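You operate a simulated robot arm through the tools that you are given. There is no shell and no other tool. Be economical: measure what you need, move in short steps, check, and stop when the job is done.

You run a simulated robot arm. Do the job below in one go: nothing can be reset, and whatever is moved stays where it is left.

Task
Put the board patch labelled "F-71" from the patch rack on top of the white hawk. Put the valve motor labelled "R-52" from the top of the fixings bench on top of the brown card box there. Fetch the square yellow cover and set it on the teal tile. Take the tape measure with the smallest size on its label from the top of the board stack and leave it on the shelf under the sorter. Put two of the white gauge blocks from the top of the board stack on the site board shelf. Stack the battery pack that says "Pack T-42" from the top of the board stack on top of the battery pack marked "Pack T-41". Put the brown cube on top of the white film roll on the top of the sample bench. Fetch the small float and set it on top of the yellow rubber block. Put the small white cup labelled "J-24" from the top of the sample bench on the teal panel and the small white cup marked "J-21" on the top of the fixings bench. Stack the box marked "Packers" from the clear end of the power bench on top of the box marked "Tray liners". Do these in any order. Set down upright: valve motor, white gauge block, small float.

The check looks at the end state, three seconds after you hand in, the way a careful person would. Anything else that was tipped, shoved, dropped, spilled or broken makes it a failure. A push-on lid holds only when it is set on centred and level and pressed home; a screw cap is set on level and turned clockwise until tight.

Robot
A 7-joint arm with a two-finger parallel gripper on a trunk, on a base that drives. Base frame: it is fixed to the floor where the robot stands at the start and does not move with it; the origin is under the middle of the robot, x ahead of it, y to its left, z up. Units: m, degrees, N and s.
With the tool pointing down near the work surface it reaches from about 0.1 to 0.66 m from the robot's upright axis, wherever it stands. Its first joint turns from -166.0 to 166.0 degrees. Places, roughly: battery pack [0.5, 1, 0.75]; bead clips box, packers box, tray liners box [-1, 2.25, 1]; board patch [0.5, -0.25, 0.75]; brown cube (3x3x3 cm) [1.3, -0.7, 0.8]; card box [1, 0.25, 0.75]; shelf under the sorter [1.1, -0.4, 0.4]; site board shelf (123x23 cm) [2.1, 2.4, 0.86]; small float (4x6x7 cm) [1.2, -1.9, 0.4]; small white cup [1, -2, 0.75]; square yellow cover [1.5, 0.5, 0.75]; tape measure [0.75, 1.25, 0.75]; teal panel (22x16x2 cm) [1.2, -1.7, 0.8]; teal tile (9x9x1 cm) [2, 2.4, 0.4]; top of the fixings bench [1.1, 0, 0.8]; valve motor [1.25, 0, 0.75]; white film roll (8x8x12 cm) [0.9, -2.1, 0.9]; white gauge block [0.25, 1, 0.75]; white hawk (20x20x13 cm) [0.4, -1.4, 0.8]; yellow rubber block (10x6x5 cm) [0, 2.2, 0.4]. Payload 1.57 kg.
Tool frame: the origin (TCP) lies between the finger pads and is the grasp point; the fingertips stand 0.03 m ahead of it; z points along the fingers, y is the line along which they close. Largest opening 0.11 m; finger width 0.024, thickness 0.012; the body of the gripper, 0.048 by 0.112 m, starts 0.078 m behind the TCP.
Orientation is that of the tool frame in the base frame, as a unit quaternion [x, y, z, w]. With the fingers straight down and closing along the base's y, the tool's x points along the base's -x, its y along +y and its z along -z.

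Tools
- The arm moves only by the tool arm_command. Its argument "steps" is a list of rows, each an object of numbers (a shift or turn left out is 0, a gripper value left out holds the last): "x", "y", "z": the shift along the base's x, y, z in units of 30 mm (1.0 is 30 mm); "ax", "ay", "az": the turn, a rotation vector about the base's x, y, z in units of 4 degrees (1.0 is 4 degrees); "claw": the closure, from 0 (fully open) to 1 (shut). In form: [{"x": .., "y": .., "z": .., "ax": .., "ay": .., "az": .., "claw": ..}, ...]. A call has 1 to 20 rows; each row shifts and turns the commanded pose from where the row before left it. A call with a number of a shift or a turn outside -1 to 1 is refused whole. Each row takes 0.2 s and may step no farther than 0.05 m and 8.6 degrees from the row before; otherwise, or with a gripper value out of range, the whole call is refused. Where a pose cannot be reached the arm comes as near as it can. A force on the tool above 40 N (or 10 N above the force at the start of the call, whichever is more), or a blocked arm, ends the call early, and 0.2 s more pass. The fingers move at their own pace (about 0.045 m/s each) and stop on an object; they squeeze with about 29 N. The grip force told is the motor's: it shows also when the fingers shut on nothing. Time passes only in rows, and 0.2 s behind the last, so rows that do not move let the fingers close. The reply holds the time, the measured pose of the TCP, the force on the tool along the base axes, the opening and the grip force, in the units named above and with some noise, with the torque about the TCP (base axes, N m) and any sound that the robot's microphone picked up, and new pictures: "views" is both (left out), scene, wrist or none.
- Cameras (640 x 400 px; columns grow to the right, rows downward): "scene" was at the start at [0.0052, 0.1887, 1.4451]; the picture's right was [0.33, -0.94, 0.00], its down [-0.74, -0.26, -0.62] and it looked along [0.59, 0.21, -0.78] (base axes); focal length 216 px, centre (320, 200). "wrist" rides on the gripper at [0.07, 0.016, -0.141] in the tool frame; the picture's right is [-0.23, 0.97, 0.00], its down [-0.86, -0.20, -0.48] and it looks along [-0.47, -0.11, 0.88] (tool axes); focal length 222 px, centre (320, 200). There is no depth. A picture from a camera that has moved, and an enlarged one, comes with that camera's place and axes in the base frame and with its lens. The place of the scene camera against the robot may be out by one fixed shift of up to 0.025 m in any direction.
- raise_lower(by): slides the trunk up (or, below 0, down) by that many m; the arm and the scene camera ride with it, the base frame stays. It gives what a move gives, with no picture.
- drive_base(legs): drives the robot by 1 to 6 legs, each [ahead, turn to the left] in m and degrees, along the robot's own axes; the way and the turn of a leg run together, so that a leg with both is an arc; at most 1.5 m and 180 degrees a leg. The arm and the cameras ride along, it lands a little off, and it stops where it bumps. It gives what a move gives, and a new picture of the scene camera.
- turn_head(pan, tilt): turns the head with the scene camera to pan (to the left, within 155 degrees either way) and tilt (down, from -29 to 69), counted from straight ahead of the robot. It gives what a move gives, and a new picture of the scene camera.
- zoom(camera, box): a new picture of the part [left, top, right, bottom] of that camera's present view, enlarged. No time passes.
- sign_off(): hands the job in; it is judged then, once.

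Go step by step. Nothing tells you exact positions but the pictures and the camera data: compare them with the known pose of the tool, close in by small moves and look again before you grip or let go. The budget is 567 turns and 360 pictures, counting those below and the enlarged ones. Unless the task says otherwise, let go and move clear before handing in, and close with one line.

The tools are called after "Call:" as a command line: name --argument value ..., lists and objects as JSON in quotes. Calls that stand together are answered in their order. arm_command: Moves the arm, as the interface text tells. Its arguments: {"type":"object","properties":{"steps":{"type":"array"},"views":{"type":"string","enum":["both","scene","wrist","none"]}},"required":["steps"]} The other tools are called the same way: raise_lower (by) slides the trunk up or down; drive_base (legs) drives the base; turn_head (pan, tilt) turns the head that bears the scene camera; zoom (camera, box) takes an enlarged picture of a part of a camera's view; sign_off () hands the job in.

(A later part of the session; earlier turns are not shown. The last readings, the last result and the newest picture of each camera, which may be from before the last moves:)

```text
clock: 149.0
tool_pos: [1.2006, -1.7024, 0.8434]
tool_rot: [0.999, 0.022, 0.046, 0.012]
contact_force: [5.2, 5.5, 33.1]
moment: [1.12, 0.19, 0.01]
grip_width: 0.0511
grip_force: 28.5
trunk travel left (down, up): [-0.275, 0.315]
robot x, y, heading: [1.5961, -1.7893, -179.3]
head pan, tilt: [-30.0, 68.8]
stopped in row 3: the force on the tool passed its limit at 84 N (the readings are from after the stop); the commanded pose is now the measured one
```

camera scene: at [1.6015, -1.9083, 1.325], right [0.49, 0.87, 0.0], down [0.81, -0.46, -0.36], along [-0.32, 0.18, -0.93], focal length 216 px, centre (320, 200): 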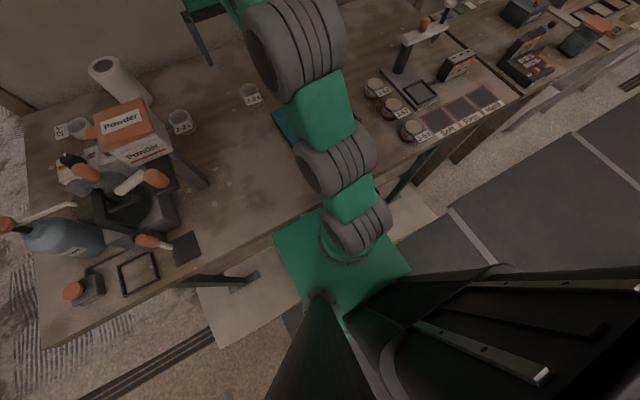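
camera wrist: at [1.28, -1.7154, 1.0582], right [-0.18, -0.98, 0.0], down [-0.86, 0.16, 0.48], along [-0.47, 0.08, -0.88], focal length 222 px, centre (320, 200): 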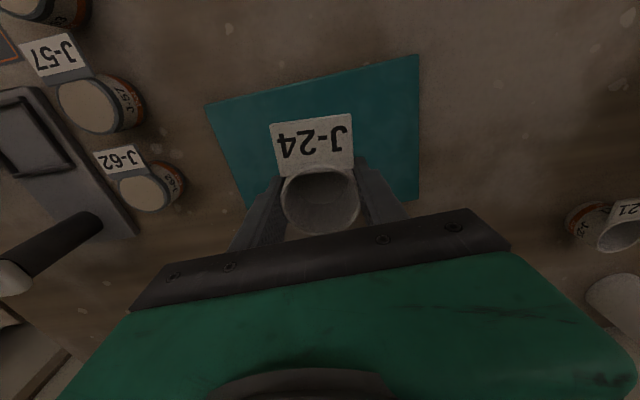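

A harder touch than expected; the tool tilted slightly. I'll raise a little and look.

Call:
arm_command --steps '[{"z": 0.3}, {"z": 0.3}, {}]' --views "both"

```text
clock: 149.8
tool_pos: [1.2081, -1.7031, 0.8695]
tool_rot: [0.999, 0.023, 0.042, 0.012]
contact_force: [0.1, -0.2, 0.0]
moment: [0.01, 0.02, 0.01]
grip_width: 0.0509
grip_force: 29.2
trunk travel left (down, up): [-0.275, 0.315]
robot x, y, heading: [1.596, -1.7917, -179.4]
head pan, tilt: [-30.0, 68.8]
camera scene: at [1.5985, -1.9082, 1.3276], right [0.49, 0.87, 0.0], down [0.81, -0.46, -0.36], along [-0.31, 0.18, -0.93], focal length 216 px, centre (320, 200)
camera wrist: at [1.2648, -1.7133, 1.0161], right [-0.18, -0.98, 0.01], down [-0.9, 0.17, 0.4], along [-0.39, 0.07, -0.92], focal length 222 px, centre (320, 200)
```

scene: 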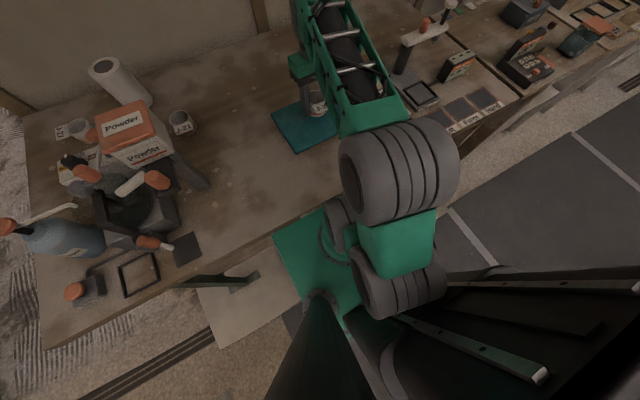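
wrist: 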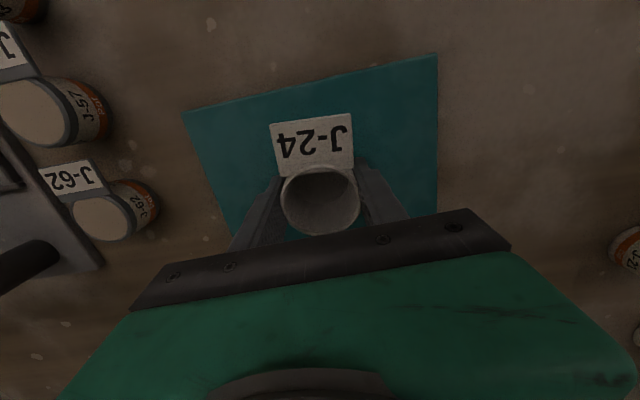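

The arm is folded too tightly and the elbow probably pressed on the trunk. I'll rise, back the base off 12 cm, then level the tool.

Call:
arm_command --steps '[{"z": 1}, {"z": 1}, {"z": 0.6}]' --views "none"

Call:
drive_base --legs '[[-0.13, 0]]'

Call:
arm_command --steps '[{"x": -1, "ay": 0.6}, {"x": -1, "ay": 0.6}, {"x": -1}, {"x": -1}, {"x": -0.3}, {}]' --views "wrist"

```text
clock: 150.6
tool_pos: [1.2093, -1.705, 0.9459]
tool_rot: [0.999, 0.023, 0.042, 0.012]
contact_force: [0.5, 0.9, 0.5]
moment: [-0.02, -0.01, -0.01]
grip_width: 0.051
grip_force: 29.4
trunk travel left (down, up): [-0.275, 0.315]
robot x, y, heading: [1.592, -1.7886, -179.3]
head pan, tilt: [-30.0, 68.8]
```

```text
clock: 151.9
tool_pos: [1.3345, -1.7038, 0.946]
tool_rot: [0.999, 0.022, 0.041, 0.012]
contact_force: [-0.5, 0.1, -0.2]
moment: [0.01, 0.0, 0.02]
grip_width: 0.0512
grip_force: 28.2
trunk travel left (down, up): [-0.275, 0.315]
robot x, y, heading: [1.7177, -1.7909, -179.5]
head pan, tilt: [-30.0, 68.8]
camera scene: at [1.7272, -1.9072, 1.325], right [0.49, 0.87, 0.0], down [0.81, -0.46, -0.36], along [-0.31, 0.18, -0.93], focal length 216 px, centre (320, 200)
```

scene: 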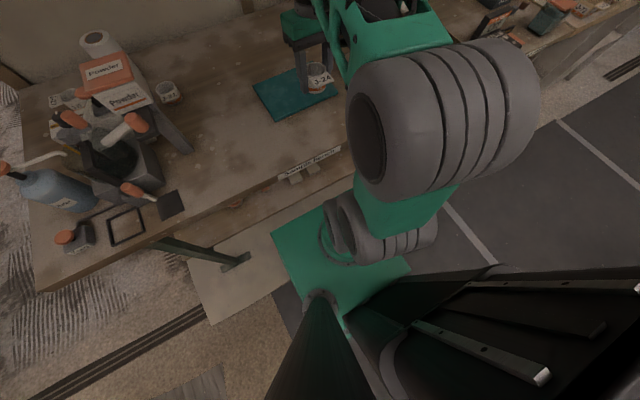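

```text
clock: 153.3
tool_pos: [1.2077, -1.703, 0.9456]
tool_rot: [1.0, 0.022, -0.002, 0.01]
contact_force: [-1.1, -0.5, -0.1]
moment: [-0.01, -0.02, 0.01]
grip_width: 0.0513
grip_force: 28.6
trunk travel left (down, up): [-0.275, 0.315]
robot x, y, heading: [1.7221, -1.7921, -179.5]
head pan, tilt: [-30.0, 68.8]
camera wrist: at [1.2764, -1.713, 1.0858], right [-0.18, -0.98, 0.02], down [-0.86, 0.17, 0.48], along [-0.47, 0.07, -0.88], focal length 222 px, centre (320, 200)
```

wrist: 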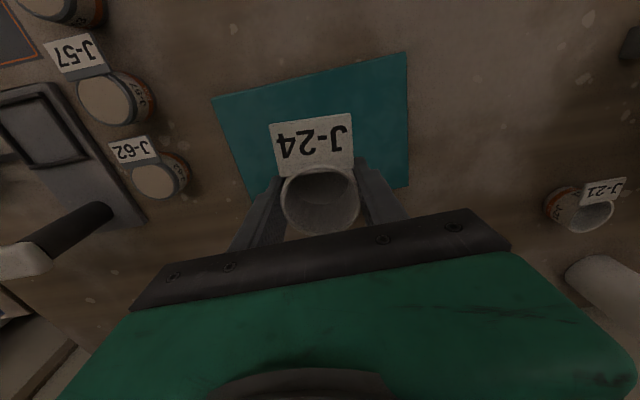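

Level again. Lowering onto the panel.

Call:
arm_command --steps '[{"z": -1}, {"z": -1}, {"z": -0.5}, {"z": -0.2}, {"z": -0.2}, {}]' --views "wrist"

```text
clock: 154.7
tool_pos: [1.2067, -1.7032, 0.8588]
tool_rot: [1.0, 0.022, -0.001, 0.01]
contact_force: [0.3, 0.3, -0.1]
moment: [-0.02, 0.0, 0.01]
grip_width: 0.0512
grip_force: 29.5
trunk travel left (down, up): [-0.275, 0.315]
robot x, y, heading: [1.7197, -1.7935, -179.5]
head pan, tilt: [-30.0, 68.8]
camera wrist: at [1.2759, -1.7142, 1.0004], right [-0.18, -0.98, 0.02], down [-0.86, 0.17, 0.48], along [-0.47, 0.07, -0.88], focal length 222 px, centre (320, 200)
```

wrist: 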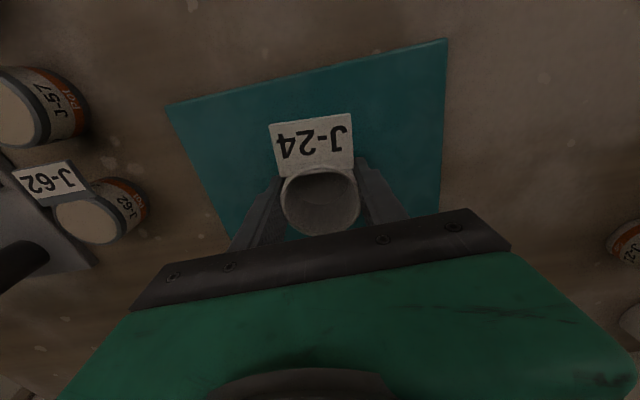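

Call:
arm_command --steps '[{"z": -0.12}, {"z": -0.12}, {"z": -0.12}, {"z": -0.12}]' --views "none"

```text
clock: 155.7
tool_pos: [1.2059, -1.7026, 0.8447]
tool_rot: [1.0, 0.022, -0.002, 0.011]
contact_force: [0.1, -0.1, 0.2]
moment: [-0.04, -0.03, -0.02]
grip_width: 0.0511
grip_force: 29.1
trunk travel left (down, up): [-0.275, 0.315]
robot x, y, heading: [1.7245, -1.7892, -179.7]
head pan, tilt: [-30.0, 68.8]
```

Call:
arm_command --steps '[{"z": -0.08}, {"z": -0.08}, {"z": -0.08}]' --views "none"

```text
clock: 156.5
tool_pos: [1.2072, -1.7025, 0.8438]
tool_rot: [1.0, 0.021, -0.005, 0.011]
contact_force: [1.3, 1.6, 22.5]
moment: [0.7, -0.26, -0.12]
grip_width: 0.0512
grip_force: 29.1
trunk travel left (down, up): [-0.275, 0.315]
robot x, y, heading: [1.7216, -1.7855, -179.6]
head pan, tilt: [-30.0, 68.8]
```

Contact on the panel. Releasing.

Call:
arm_command --steps '[{"z": 0.12}, {"claw": 0.7}, {"claw": 0.4}, {"claw": 0.2}, {}, {"z": 0.6}, {"z": 1}, {"z": 1}, {"z": 1}, {"ax": -0.3, "claw": 0}]' --views "wrist"

```text
clock: 158.7
tool_pos: [1.2075, -1.7006, 0.9498]
tool_rot: [1.0, 0.022, -0.002, 0.021]
contact_force: [-0.3, 0.7, -1.1]
moment: [0.0, 0.03, -0.01]
grip_width: 0.1097
grip_force: 0.2
trunk travel left (down, up): [-0.275, 0.315]
robot x, y, heading: [1.7203, -1.7911, -179.5]
head pan, tilt: [-30.0, 68.8]
camera wrist: at [1.2767, -1.7082, 1.0908], right [-0.18, -0.98, 0.04], down [-0.86, 0.18, 0.47], along [-0.47, 0.05, -0.88], focal length 222 px, centre (320, 200)
```

wrist: 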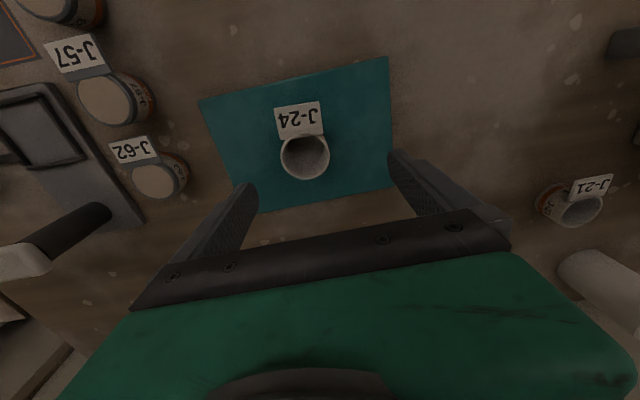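

J-24 is placed. Next is J-21 at about (1.061,-2.038): forward 10 cm, then move over.

Call:
drive_base --legs '[[0.1, 0]]'

Call:
arm_command --steps '[{"y": -1, "ax": 0.3}, {"y": -1, "ax": 0.3}, {"y": -1}, {"y": -1}, {"y": -1}, {"y": -1}, {"y": -1}, {"y": -1}, {"y": -1}, {"y": -1}, {"y": -1, "x": -0.4}, {"y": -0.2, "x": -0.5}, {}]' --views "wrist"

```text
clock: 159.8
tool_pos: [1.1087, -1.6999, 0.9491]
tool_rot: [1.0, 0.021, -0.002, 0.022]
contact_force: [0.8, 0.5, -0.7]
moment: [0.03, 0.01, -0.01]
grip_width: 0.11
grip_force: 0.1
trunk travel left (down, up): [-0.275, 0.315]
robot x, y, heading: [1.6207, -1.7905, -179.5]
head pan, tilt: [-30.0, 68.8]
camera scene: at [1.6287, -1.9078, 1.325], right [0.49, 0.87, 0.0], down [0.81, -0.46, -0.36], along [-0.32, 0.18, -0.93], focal length 216 px, centre (320, 200)
```

scene: 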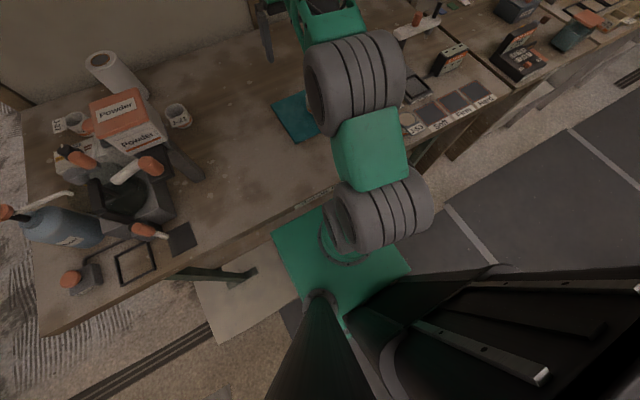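

```text
clock: 162.6
tool_pos: [1.0809, -2.0371, 0.9476]
tool_rot: [1.0, 0.022, -0.001, 0.0]
contact_force: [-1.0, -0.1, -0.1]
moment: [0.03, 0.02, -0.03]
grip_width: 0.1099
grip_force: 0.0
trunk travel left (down, up): [-0.275, 0.315]
robot x, y, heading: [1.621, -1.7896, -179.4]
head pan, tilt: [-30.0, 68.8]
camera wrist: at [1.1518, -2.0508, 1.0878], right [-0.19, -0.98, 0.0], down [-0.86, 0.16, 0.48], along [-0.47, 0.09, -0.88], focal length 222 px, centre (320, 200)
```

wrist: 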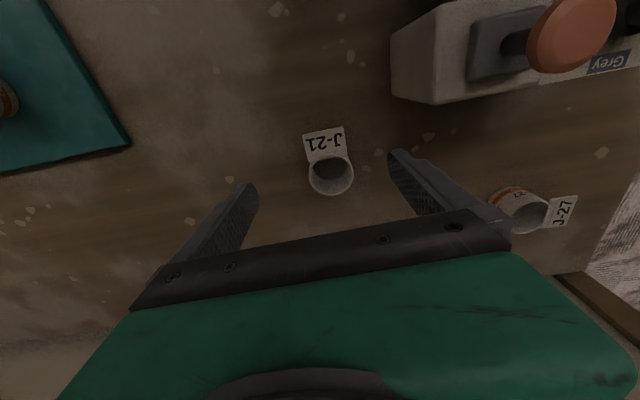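

J-21's rim is at (1.0515,-2.045). I'll narrow the fingers and descend.

Call:
arm_command --steps '[{"x": -0.5, "y": -0.15, "claw": 0.25}, {"x": -0.5, "y": -0.1, "z": -0.5}, {"z": -1}, {"z": -1}, {"z": -0.8}, {"z": -0.4}, {}]' --views "wrist"

```text
clock: 164.2
tool_pos: [1.0503, -2.0432, 0.8387]
tool_rot: [1.0, 0.021, -0.001, 0.0]
contact_force: [0.1, 0.8, -0.3]
moment: [-0.01, -0.02, 0.01]
grip_width: 0.0826
grip_force: 0.1
trunk travel left (down, up): [-0.275, 0.315]
robot x, y, heading: [1.6244, -1.7891, -179.3]
head pan, tilt: [-30.0, 68.8]
camera wrist: at [1.1201, -2.0571, 0.9785], right [-0.19, -0.98, 0.0], down [-0.86, 0.16, 0.48], along [-0.47, 0.09, -0.88], focal length 222 px, centre (320, 200)
```

wrist: 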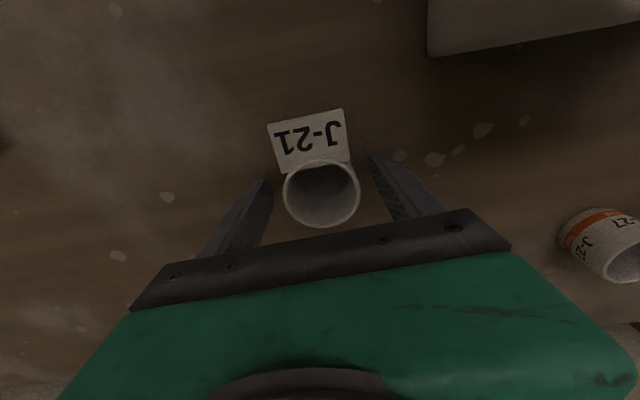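

Well placed. Grip and lift.

Call:
arm_command --steps '[{"z": -0.15, "claw": 0.5}, {"claw": 0.8}, {"claw": 1}, {}, {}, {"z": 0.5}, {"z": 0.8}, {"z": 1}, {"z": 1}, {"z": 1}, {"z": 1}]' --views "wrist"

```text
clock: 166.6
tool_pos: [1.0497, -2.048, 0.9938]
tool_rot: [1.0, 0.022, -0.001, 0.0]
contact_force: [0.2, -0.4, -0.8]
moment: [0.02, 0.03, 0.01]
grip_width: 0.0507
grip_force: 29.1
trunk travel left (down, up): [-0.275, 0.315]
robot x, y, heading: [1.6238, -1.7921, -179.8]
head pan, tilt: [-30.0, 68.8]
camera wrist: at [1.1194, -2.0605, 1.1342], right [-0.19, -0.98, 0.0], down [-0.86, 0.16, 0.48], along [-0.47, 0.09, -0.88], focal length 222 px, centre (320, 200)
```

wrist: 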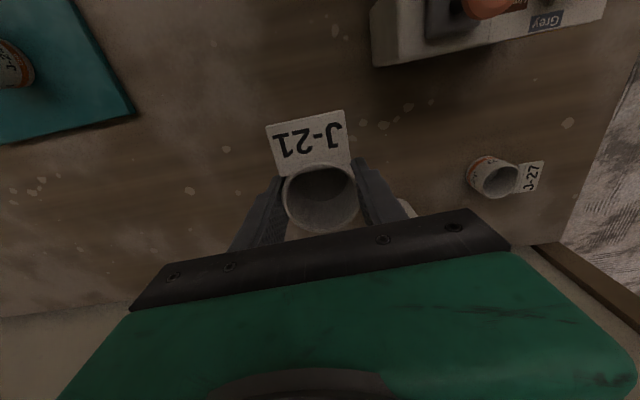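

J-21 is in hand. I'll retract over the robot's front, back out and drive north along the benches.

Call:
arm_command --steps '[{"y": 1, "x": 0.3, "z": 0.5}, {"y": 1, "x": 0.3, "z": 0.5}, {"y": 1, "x": 0.3}, {"y": 1, "x": 0.3}, {"y": 1, "x": 0.3}, {"y": 1, "x": 0.3}, {"y": 1, "x": 0.3}, {"y": 1, "x": 0.3}, {"y": 0.4, "x": 0.3}]' --views "none"

Call:
drive_base --legs '[[-0.4, 0], [0, -90], [1.0, 0]]'

Call:
turn_head --pan 60 --tilt 40

```text
clock: 168.6
tool_pos: [1.1324, -1.7899, 1.0238]
tool_rot: [1.0, 0.022, -0.001, 0.0]
contact_force: [0.6, 0.4, 0.4]
moment: [0.0, 0.02, 0.02]
grip_width: 0.0504
grip_force: 29.2
trunk travel left (down, up): [-0.275, 0.315]
robot x, y, heading: [1.6244, -1.7898, -179.7]
head pan, tilt: [-30.0, 68.8]
```

```text
clock: 179.6
tool_pos: [2.0285, -0.3121, 1.0234]
tool_rot: [0.714, -0.701, -0.001, 0.0]
contact_force: [0.3, -0.9, 0.8]
moment: [0.03, 0.04, 0.02]
grip_width: 0.0504
grip_force: 28.8
trunk travel left (down, up): [-0.275, 0.315]
robot x, y, heading: [2.0153, -0.8019, 88.8]
head pan, tilt: [-30.0, 68.8]
camera scene: at [1.8836, -0.8026, 1.325], right [0.86, -0.52, 0.0], down [-0.48, -0.8, -0.36], along [0.19, 0.31, -0.93], focal length 216 px, centre (320, 200)
```

scene: 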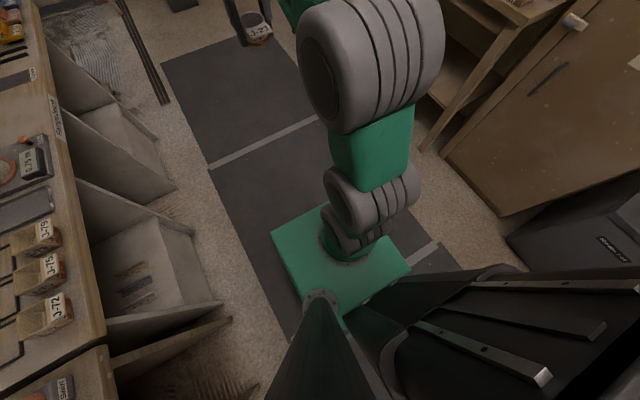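

```text
clock: 181.2
tool_pos: [2.0292, -0.312, 1.0234]
tool_rot: [0.714, -0.7, -0.001, -0.001]
contact_force: [1.2, -1.5, -0.7]
moment: [-0.04, 0.01, -0.04]
grip_width: 0.0503
grip_force: 28.6
trunk travel left (down, up): [-0.275, 0.315]
robot x, y, heading: [2.0141, -0.805, 89.1]
head pan, tilt: [60.0, 40.0]
camera scene: at [1.7819, -0.8065, 1.3611], right [0.52, 0.86, 0.0], down [0.55, -0.33, -0.77], along [-0.66, 0.4, -0.64], focal length 216 px, centre (320, 200)
```

scene: 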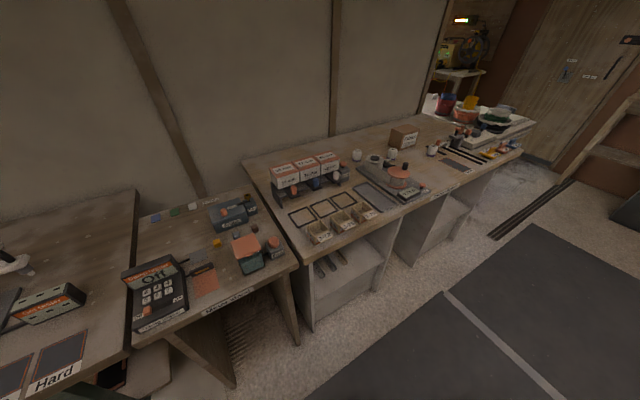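

I see the fixings bench and a smaller table. I'll zoom both.

Call:
zoom --camera "scene" --box '[120, 180, 320, 330]'

Call:
zoom --camera "scene" --box '[250, 100, 530, 260]'

```text
2.67 times, centred on (220, 255) of scene
camera zoom: at [1.7819, -0.8065, 1.3611], right [0.52, 0.86, 0.0], down [0.55, -0.33, -0.77], along [-0.66, 0.4, -0.64], focal length 576 px, centre (587, 53)
```

zoom: 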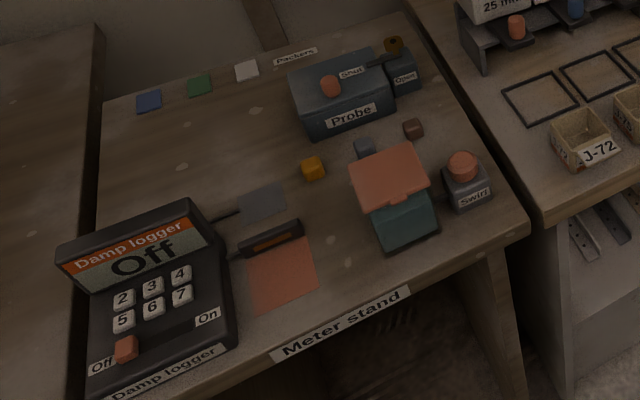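

```text
2.29 times, centred on (390, 180) of scene
camera zoom: at [1.7819, -0.8065, 1.3611], right [0.52, 0.86, 0.0], down [0.55, -0.33, -0.77], along [-0.66, 0.4, -0.64], focal length 494 px, centre (160, 246)
```

zoom: 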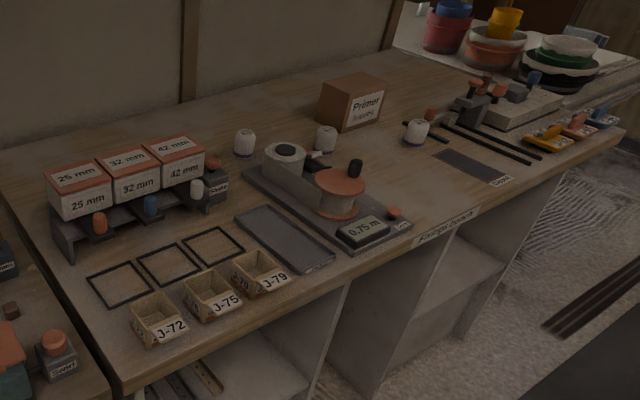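

The brown cube is on the meter stand, and valve motors and the card box are on the fixings bench. I'll put J-21 down on the free spot near (1.34, 0.13).

Call:
drive_base --legs '[[0.92, 0], [0, 91], [0.2, 0]]'

Call:
turn_head --pan 0 --tilt 45

```text
clock: 191.0
tool_pos: [1.3541, 0.1057, 1.024]
tool_rot: [1.0, 0.016, -0.001, 0.0]
contact_force: [0.2, -0.3, -0.7]
moment: [0.0, 0.01, 0.01]
grip_width: 0.0505
grip_force: 28.9
trunk travel left (down, up): [-0.275, 0.315]
robot x, y, heading: [1.845, 0.1019, 179.9]
head pan, tilt: [60.0, 40.0]
camera scene: at [1.8552, -0.1193, 1.3611], right [-0.86, 0.5, 0.0], down [0.32, 0.55, -0.77], along [-0.39, -0.66, -0.64], focal length 216 px, centre (320, 200)
```

scene: 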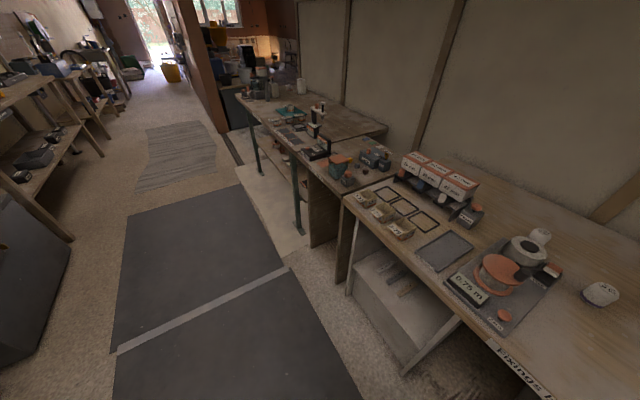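

```text
clock: 192.3
tool_pos: [1.355, 0.1061, 1.0241]
tool_rot: [1.0, 0.016, -0.001, 0.0]
contact_force: [0.6, 0.2, 0.5]
moment: [-0.03, -0.01, -0.03]
grip_width: 0.0503
grip_force: 29.3
trunk travel left (down, up): [-0.275, 0.315]
robot x, y, heading: [1.843, 0.1006, 179.8]
head pan, tilt: [0.0, 45.0]
camera scene: at [1.8166, -0.0455, 1.3539], right [0.0, 1.0, 0.0], down [0.71, 0.0, -0.71], along [-0.71, 0.0, -0.71], focal length 216 px, centre (320, 200)
```

scene: 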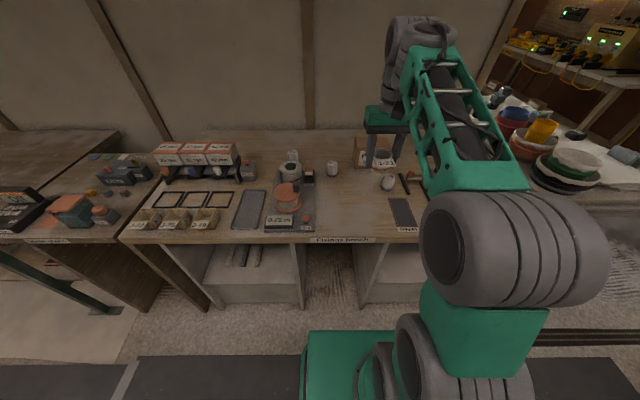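

Call:
arm_command --steps '[{"y": -0.7, "x": -0.4}, {"y": -0.7, "x": -0.4}, {}]' --views "wrist"

```text
clock: 193.1
tool_pos: [1.3335, 0.063, 1.0226]
tool_rot: [1.0, 0.016, -0.001, 0.0]
contact_force: [0.5, -0.6, -0.7]
moment: [-0.03, 0.02, 0.02]
grip_width: 0.0502
grip_force: 29.3
trunk travel left (down, up): [-0.275, 0.315]
robot x, y, heading: [1.8446, 0.1028, 179.5]
head pan, tilt: [0.0, 45.0]
camera wrist: at [1.4033, 0.0494, 1.1637], right [-0.2, -0.98, 0.0], down [-0.86, 0.17, 0.48], along [-0.47, 0.09, -0.88], focal length 222 px, centre (320, 200)
```

wrist: 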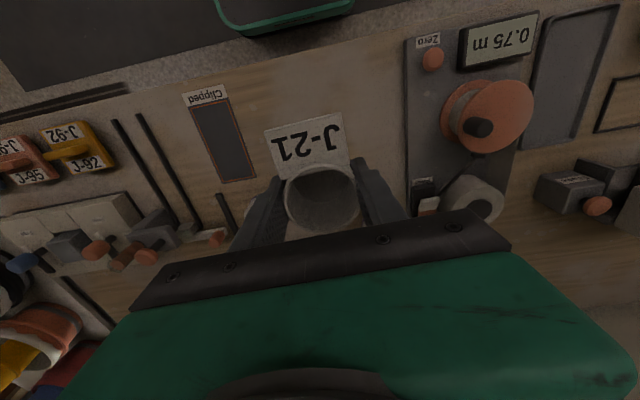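

Clear spot directly below. Lowering.

Call:
arm_command --steps '[{"z": -1}, {"z": -1}, {"z": -1}, {"z": -1}, {"z": -1}, {"z": -0.8}, {"z": -0.2}, {}]' --views "none"

```text
clock: 194.9
tool_pos: [1.3318, 0.0629, 0.8411]
tool_rot: [1.0, 0.015, -0.001, 0.001]
contact_force: [-0.7, -0.6, -0.4]
moment: [-0.03, -0.02, 0.03]
grip_width: 0.0501
grip_force: 29.1
trunk travel left (down, up): [-0.275, 0.315]
robot x, y, heading: [1.8468, 0.0997, 179.6]
head pan, tilt: [0.0, 45.0]
```

Call:
arm_command --steps '[{"z": -0.1}, {"z": -0.1}, {"z": -0.1}, {"z": -0.1}]' --views "none"

```text
clock: 195.9
tool_pos: [1.3309, 0.0643, 0.8324]
tool_rot: [1.0, 0.016, -0.004, 0.001]
contact_force: [4.7, 1.8, 19.0]
moment: [-0.34, -0.27, 0.09]
grip_width: 0.0501
grip_force: 28.4
trunk travel left (down, up): [-0.275, 0.315]
robot x, y, heading: [1.8469, 0.1004, 179.6]
head pan, tilt: [0.0, 45.0]
```

Contact with the bench. Releasing J-21 and rising.

Call:
arm_command --steps '[{"z": 0.1}, {"claw": 0.75}, {"claw": 0.5}, {}, {"z": 0.5}, {"z": 1}, {"z": 1}, {"z": 1}, {"z": 1, "x": -0.5, "claw": 0}, {"z": 0.8, "x": -1}, {}]' --views "both"

```text
clock: 198.3
tool_pos: [1.2846, 0.0675, 0.9909]
tool_rot: [1.0, 0.016, -0.001, 0.0]
contact_force: [-0.7, -0.1, -0.8]
moment: [-0.05, -0.01, 0.02]
grip_width: 0.1098
grip_force: 0.2
trunk travel left (down, up): [-0.275, 0.315]
robot x, y, heading: [1.844, 0.1011, 179.6]
head pan, tilt: [0.0, 45.0]
camera scene: at [1.8164, -0.0455, 1.3539], right [0.01, 1.0, 0.0], down [0.71, 0.0, -0.71], along [-0.71, 0.0, -0.71], focal length 216 px, centre (320, 200)
camera wrist: at [1.3543, 0.0523, 1.132], right [-0.2, -0.98, 0.0], down [-0.86, 0.17, 0.48], along [-0.47, 0.09, -0.88], focal length 222 px, centre (320, 200)
```

scene: 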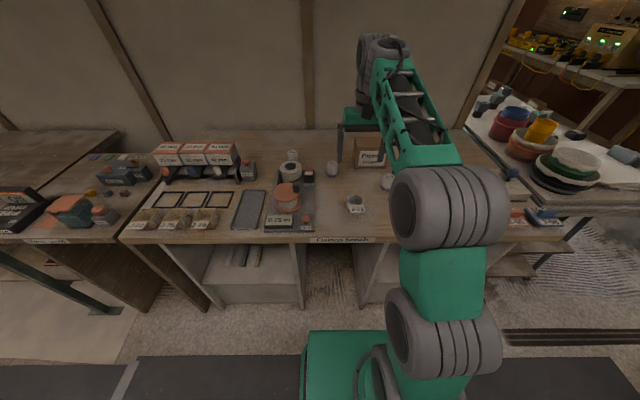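
wrist: 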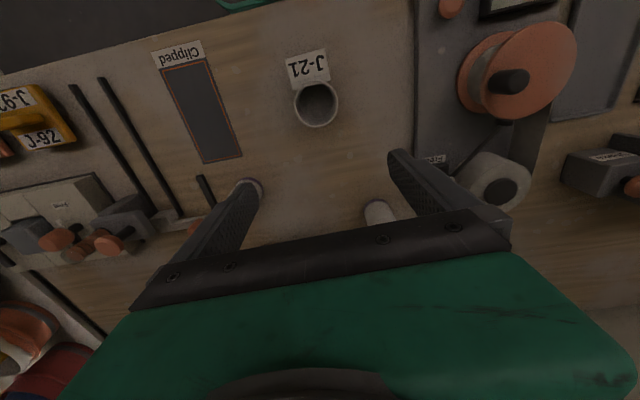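

J-21 stands on the fixings bench. Now I'll read the valve motor labels.

Call:
zoom --camera "scene" --box '[270, 130, 400, 210]'

Call:
zoom --camera "wrist" --box '[220, 130, 420, 250]'

```text
4.92 times, centred on (335, 170) of scene
camera zoom: at [1.8164, -0.0455, 1.3539], right [0.01, 1.0, 0.0], down [0.71, 0.0, -0.71], along [-0.71, 0.0, -0.71], focal length 1063 px, centre (246, 348)
```

zoom: 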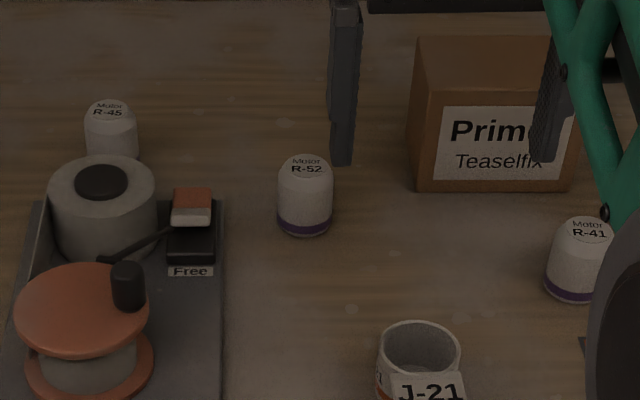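

```text
3.20 times, centred on (320, 190) of wrist
camera zoom: at [1.3543, 0.0523, 1.132], right [-0.2, -0.98, 0.0], down [-0.86, 0.17, 0.48], along [-0.47, 0.09, -0.88], focal length 711 px, centre (320, 232)
```

zoom: 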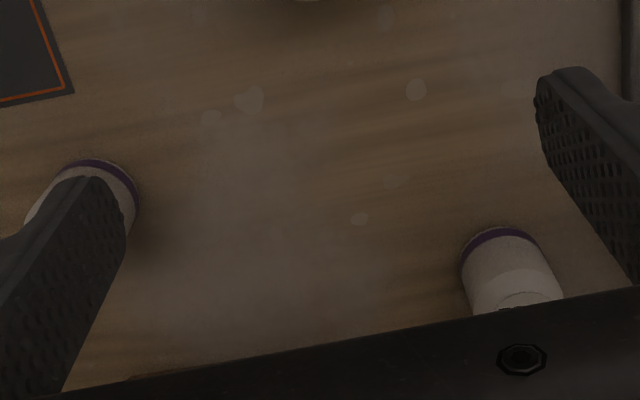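

R-52 is the middle one, at about (1.13, 0.0). I'll move forward 12 cm and over it.

Call:
drive_base --legs '[[0.13, 0]]'

Call:
arm_command --steps '[{"y": -0.8}, {"y": -0.8}, {"y": -0.7}, {}]' --views "wrist"

```text
clock: 199.6
tool_pos: [1.1565, 0.0639, 0.9908]
tool_rot: [1.0, 0.017, -0.001, 0.0]
contact_force: [0.1, -0.5, 0.6]
moment: [0.03, 0.01, -0.01]
grip_width: 0.1102
grip_force: 0.1
trunk travel left (down, up): [-0.275, 0.315]
robot x, y, heading: [1.7157, 0.0981, 180.1]
head pan, tilt: [0.0, 45.0]
camera scene: at [1.6893, -0.0452, 1.3539], right [0.0, 1.0, 0.0], down [0.71, 0.0, -0.71], along [-0.71, 0.0, -0.71], focal length 216 px, centre (320, 200)
```

scene: 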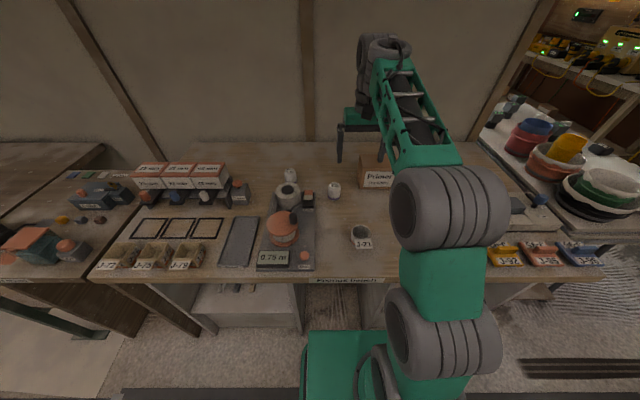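

```text
clock: 200.6
tool_pos: [1.157, -0.0052, 0.9911]
tool_rot: [1.0, 0.017, 0.0, 0.0]
contact_force: [0.9, -0.7, -0.2]
moment: [0.03, 0.01, 0.02]
grip_width: 0.1101
grip_force: 0.0
trunk travel left (down, up): [-0.275, 0.315]
robot x, y, heading: [1.7156, 0.1004, 180.0]
head pan, tilt: [0.0, 45.0]
camera wrist: at [1.2264, -0.0192, 1.1316], right [-0.19, -0.98, 0.0], down [-0.86, 0.17, 0.48], along [-0.47, 0.09, -0.88], focal length 222 px, centre (320, 200)
```

wrist: 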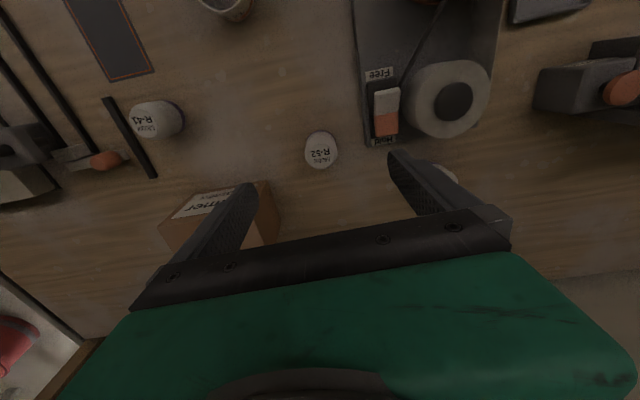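

R-52 is right below, slightly ahead. I'll narrow the fingers and descend.

Call:
arm_command --steps '[{"x": -0.5, "claw": 0.3}, {"z": -1}, {"z": -1}, {"z": -1}, {"z": -1}, {}]' --views "wrist"

```text
clock: 202.0
tool_pos: [1.1437, -0.0047, 0.8699]
tool_rot: [1.0, 0.018, -0.001, 0.0]
contact_force: [0.2, -0.5, -0.6]
moment: [0.01, -0.01, -0.03]
grip_width: 0.0768
grip_force: 0.1
trunk travel left (down, up): [-0.275, 0.315]
robot x, y, heading: [1.7134, 0.1023, 179.9]
head pan, tilt: [0.0, 45.0]
camera wrist: at [1.2124, -0.0182, 1.0101], right [-0.19, -0.98, 0.0], down [-0.86, 0.17, 0.48], along [-0.47, 0.09, -0.88], focal length 222 px, centre (320, 200)
```

wrist: 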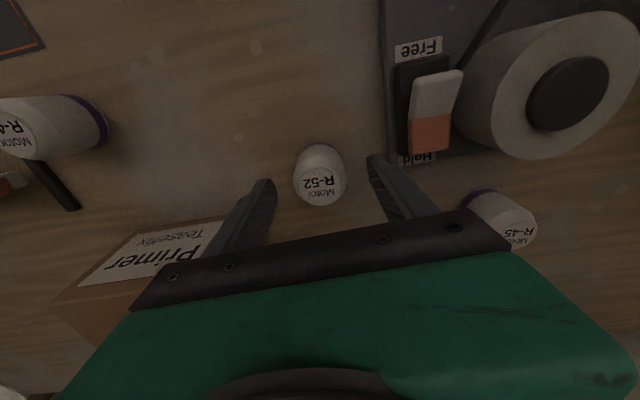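

Call:
arm_command --steps '[{"z": -0.7}, {"z": -0.45}, {"claw": 0.6}, {"claw": 1}, {}, {}, {}]' --views "wrist"

```text
clock: 203.6
tool_pos: [1.1423, -0.0056, 0.8353]
tool_rot: [1.0, 0.018, -0.001, 0.0]
contact_force: [-0.4, -1.7, -0.7]
moment: [0.01, -0.03, -0.04]
grip_width: 0.0427
grip_force: 29.1
trunk travel left (down, up): [-0.275, 0.315]
robot x, y, heading: [1.7169, 0.1007, 179.8]
head pan, tilt: [0.0, 45.0]
camera wrist: at [1.2115, -0.0203, 0.976], right [-0.19, -0.98, 0.0], down [-0.86, 0.17, 0.48], along [-0.47, 0.09, -0.88], focal length 222 px, centre (320, 200)
```

wrist: 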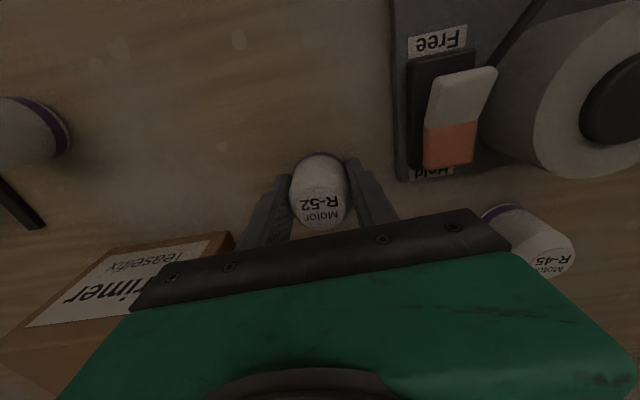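

R-52 is gripped. I'll lift it clear and look at the card box.

Call:
arm_command --steps '[{"z": 0.6}, {"z": 1}, {"z": 1}, {"z": 1}, {"z": 1}, {"z": 1}, {"y": 1}, {"y": 1}, {"y": 0.5}, {}]' --views "both"

Call:
zoom --camera "scene" --box '[310, 110, 430, 210]'

```text
clock: 205.8
tool_pos: [1.1429, 0.0717, 1.0061]
tool_rot: [1.0, 0.018, 0.0, 0.0]
contact_force: [-0.4, 0.0, -0.9]
moment: [-0.02, 0.03, 0.03]
grip_width: 0.0425
grip_force: 29.4
trunk travel left (down, up): [-0.275, 0.315]
robot x, y, heading: [1.7177, 0.1009, 180.0]
head pan, tilt: [0.0, 45.0]
camera scene: at [1.6891, -0.045, 1.3539], right [0.0, 1.0, 0.0], down [0.71, 0.0, -0.71], along [-0.71, 0.0, -0.71], focal length 216 px, centre (320, 200)
camera wrist: at [1.2118, 0.0581, 1.1466], right [-0.19, -0.98, 0.0], down [-0.86, 0.17, 0.48], along [-0.47, 0.09, -0.88], focal length 222 px, centre (320, 200)
```

scene: 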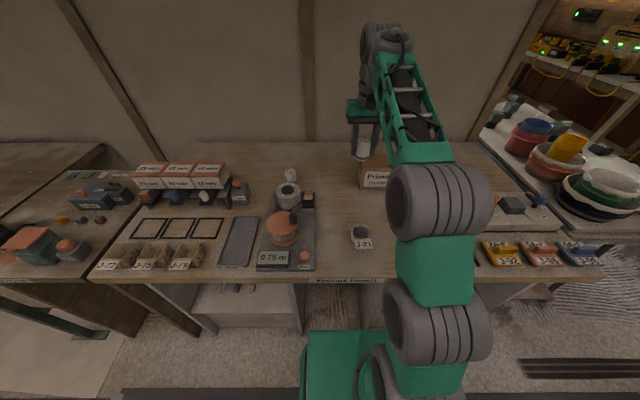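
wrist: 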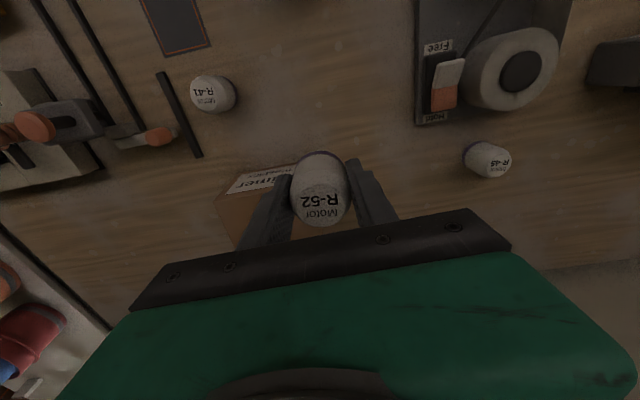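

```text
4.00 times, centred on (370, 160) of scene
camera zoom: at [1.6891, -0.045, 1.3539], right [0.0, 1.0, 0.0], down [0.71, 0.0, -0.71], along [-0.71, 0.0, -0.71], focal length 864 px, centre (120, 360)
```

zoom: 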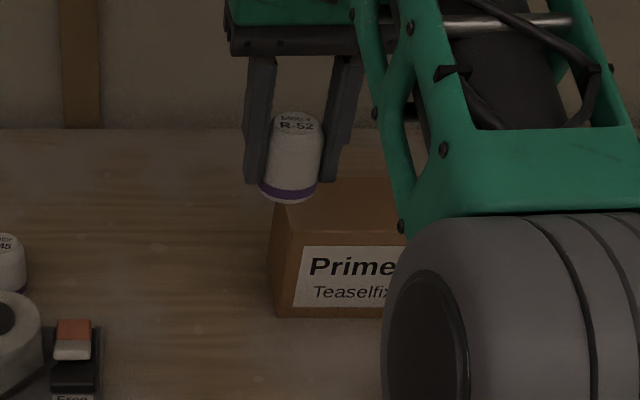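

The card box is at about (1.04, 0.165), top near 0.89. I'll move closer and bring the motor over it.

Call:
drive_base --legs '[[0.07, 0]]'

Call:
arm_command --steps '[{"y": 1, "x": -0.3}, {"y": 1, "x": -0.3}, {"y": 1, "x": -0.3}, {"y": 0.1}, {}]' --views "both"

Call:
zoom --camera "scene" --box '[310, 130, 430, 230]'

```text
clock: 207.0
tool_pos: [1.0751, 0.0723, 1.0046]
tool_rot: [1.0, 0.017, 0.001, 0.0]
contact_force: [-0.1, 0.2, -0.2]
moment: [-0.01, -0.01, 0.02]
grip_width: 0.0423
grip_force: 29.1
trunk travel left (down, up): [-0.275, 0.315]
robot x, y, heading: [1.6524, 0.1042, 180.0]
head pan, tilt: [0.0, 45.0]
stopped in leg 1: the robot was blocked; the commanded pose is now the measured one
camera scene: at [1.6225, -0.0451, 1.3539], right [0.0, 1.0, 0.0], down [0.71, 0.0, -0.71], along [-0.71, 0.0, -0.71], focal length 216 px, centre (320, 200)
```

scene: 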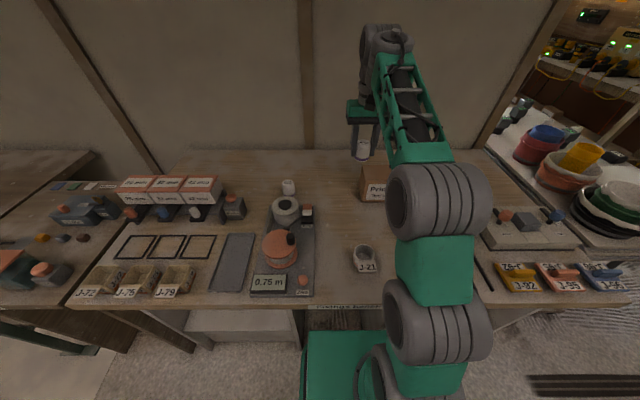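

```text
clock: 208.2
tool_pos: [1.0487, 0.1675, 1.0042]
tool_rot: [1.0, 0.017, 0.001, 0.0]
contact_force: [-0.3, -0.4, -0.9]
moment: [0.01, 0.01, 0.02]
grip_width: 0.0426
grip_force: 29.3
trunk travel left (down, up): [-0.275, 0.315]
robot x, y, heading: [1.6532, 0.0981, 179.9]
head pan, tilt: [0.0, 45.0]
camera scene: at [1.6227, -0.0451, 1.3539], right [0.0, 1.0, 0.0], down [0.71, 0.0, -0.71], along [-0.71, 0.0, -0.71], focal length 216 px, centre (320, 200)
camera wrist: at [1.1172, 0.1527, 1.1439], right [-0.19, -0.98, 0.0], down [-0.86, 0.17, 0.48], along [-0.47, 0.09, -0.88], focal length 222 px, centre (320, 200)
```

scene: 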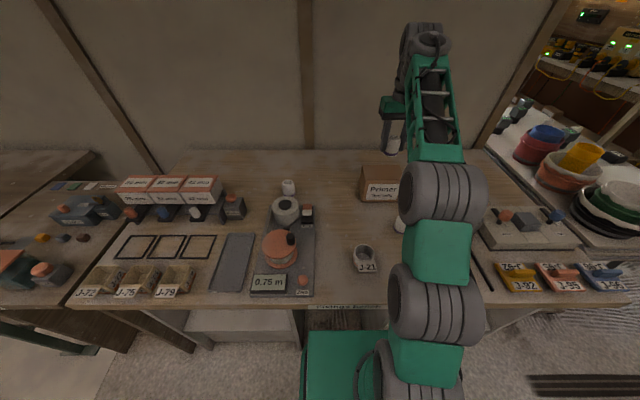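
wrist: 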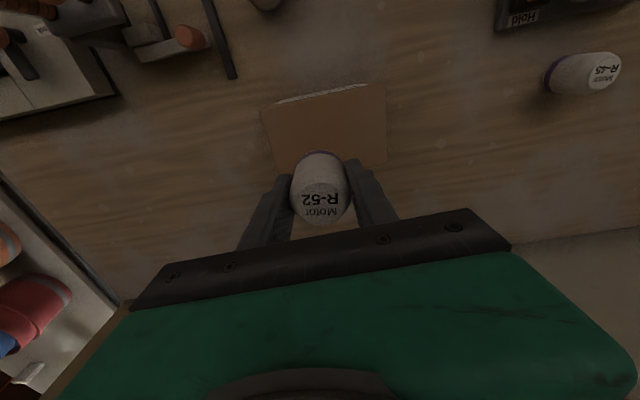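

```text
4.00 times, centred on (370, 180) of scene
camera zoom: at [1.6227, -0.0451, 1.3539], right [0.0, 1.0, 0.0], down [0.71, 0.0, -0.71], along [-0.71, 0.0, -0.71], focal length 864 px, centre (120, 280)
```

zoom: 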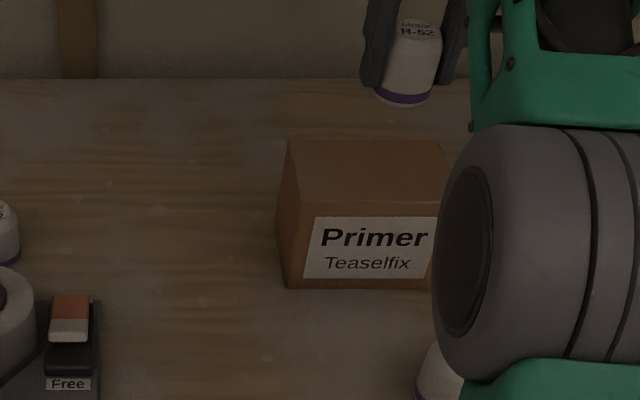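

The box-top centre is (1.053, 0.154). I'll shift slightly and lower.

Call:
arm_command --steps '[{"y": -0.45, "x": 0.15}, {"z": -0.8}, {"z": -0.8}, {"z": -0.5}, {"z": -0.2}, {}]' --views "none"

Call:
zoom --camera "scene" --box '[310, 130, 430, 230]'

```text
clock: 209.6
tool_pos: [1.0533, 0.1517, 0.9381]
tool_rot: [1.0, 0.018, -0.002, 0.0]
contact_force: [-2.0, 0.9, 19.8]
moment: [0.0, 0.1, 0.22]
grip_width: 0.0425
grip_force: 29.1
trunk travel left (down, up): [-0.275, 0.315]
robot x, y, heading: [1.6474, 0.1017, 179.9]
head pan, tilt: [0.0, 45.0]
```

```text
4.00 times, centred on (370, 180) of scene
camera zoom: at [1.6241, -0.0453, 1.3541], right [0.0, 1.0, 0.0], down [0.71, 0.0, -0.71], along [-0.71, 0.0, -0.71], focal length 864 px, centre (120, 280)
```

zoom: 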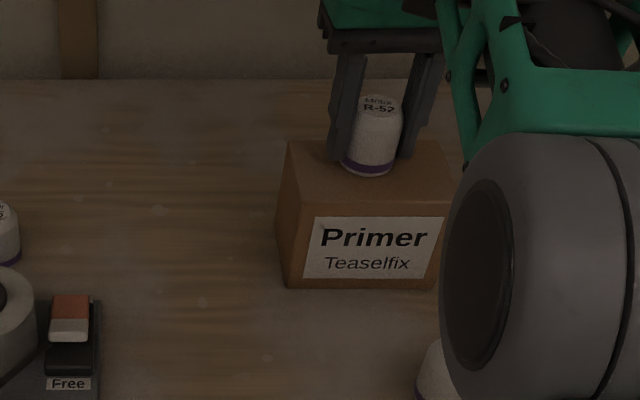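

It's seated on the box. Release and rise.

Call:
arm_command --steps '[{"z": 0.12}, {"claw": 0.8}, {"claw": 0.6}, {"claw": 0.45}, {}, {"z": 0.5}, {"z": 1}, {"z": 1}, {"z": 1}, {"x": 0.5}, {"x": 1}, {"x": 1}, {"x": 1}]' --views "none"

Call:
drive_base --legs '[[-0.22, 0]]'

Call:
zoom --camera "scene" --box '[270, 110, 430, 230]'

```text
clock: 211.6
tool_pos: [1.0494, 0.1547, 1.0395]
tool_rot: [1.0, 0.018, -0.008, -0.001]
contact_force: [-24.6, 1.1, -34.4]
moment: [0.14, -0.28, -0.11]
grip_width: 0.0606
grip_force: 0.1
trunk travel left (down, up): [-0.275, 0.315]
robot x, y, heading: [1.6489, 0.1023, 180.0]
head pan, tilt: [0.0, 45.0]
stopped in row 10: the force on the tool passed its limit at 115 N (the readings are from after the stop); the commanded pose is now the measured one
```

```text
clock: 212.4
tool_pos: [1.0596, 0.155, 1.0405]
tool_rot: [1.0, 0.017, -0.01, -0.002]
contact_force: [-7.5, -0.8, -9.9]
moment: [0.12, -0.14, -0.13]
grip_width: 0.0604
grip_force: 0.1
trunk travel left (down, up): [-0.275, 0.315]
robot x, y, heading: [1.6628, 0.102, 179.8]
head pan, tilt: [0.0, 45.0]
stopped in leg 1: the force on the tool passed its limit at 54 N (the readings are from after the stop); the commanded pose is now the measured one
camera scene: at [1.6333, -0.0451, 1.3539], right [0.0, 1.0, 0.0], down [0.71, 0.0, -0.71], along [-0.71, 0.0, -0.71], focal length 216 px, centre (320, 200)
```

scene: 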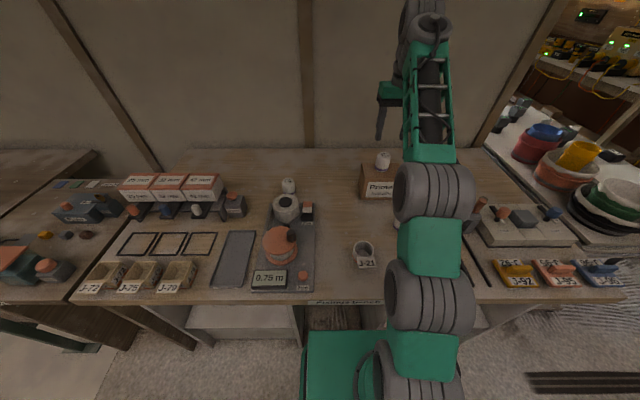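

```text
3.33 times, centred on (350, 170) of scene
camera zoom: at [1.6333, -0.0451, 1.3539], right [0.0, 1.0, 0.0], down [0.71, 0.0, -0.71], along [-0.71, 0.0, -0.71], focal length 720 px, centre (220, 300)
```

zoom: 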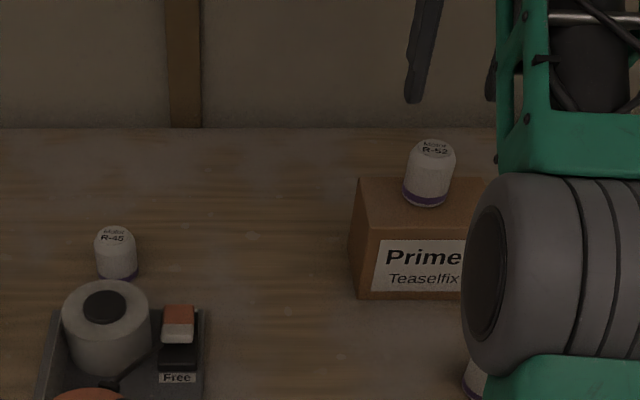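

R-52 stands on the card box. The stop looks like the gripper folding against its own forearm up high, so I'll lower slightly and retract sideways at that height.

Call:
arm_command --steps '[{"z": -0.4}, {"z": -0.4}, {}]' --views "none"

```text
clock: 213.2
tool_pos: [1.06, 0.1537, 1.016]
tool_rot: [1.0, 0.017, -0.01, 0.0]
contact_force: [0.7, 0.6, -0.2]
moment: [-0.02, 0.0, -0.01]
grip_width: 0.0604
grip_force: 0.0
trunk travel left (down, up): [-0.275, 0.315]
robot x, y, heading: [1.661, 0.0985, 179.9]
head pan, tilt: [0.0, 45.0]
```

Call:
drive_base --legs '[[-0.3, 0]]'

Call:
raise_lower --by 0.1

```text
clock: 215.2
tool_pos: [1.3615, 0.1542, 1.0167]
tool_rot: [1.0, 0.017, -0.01, -0.001]
contact_force: [0.0, 0.0, 0.2]
moment: [0.0, -0.02, -0.01]
grip_width: 0.0604
grip_force: 0.0
trunk travel left (down, up): [-0.275, 0.315]
robot x, y, heading: [1.9641, 0.0969, 179.8]
head pan, tilt: [0.0, 45.0]
camera scene: at [1.9341, -0.0462, 1.3539], right [0.0, 1.0, 0.0], down [0.71, 0.0, -0.71], along [-0.71, 0.0, -0.71], focal length 216 px, centre (320, 200)
```

scene: 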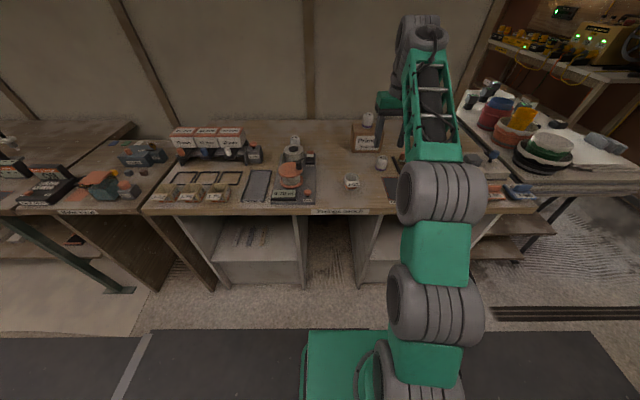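

```text
clock: 216.6
tool_pos: [1.3608, 0.1528, 1.1159]
tool_rot: [1.0, 0.016, -0.011, -0.001]
contact_force: [0.1, 0.1, -0.5]
moment: [-0.01, 0.02, 0.04]
grip_width: 0.0607
grip_force: 0.1
trunk travel left (down, up): [-0.375, 0.215]
robot x, y, heading: [1.9609, 0.1002, 179.5]
head pan, tilt: [0.0, 45.0]
```

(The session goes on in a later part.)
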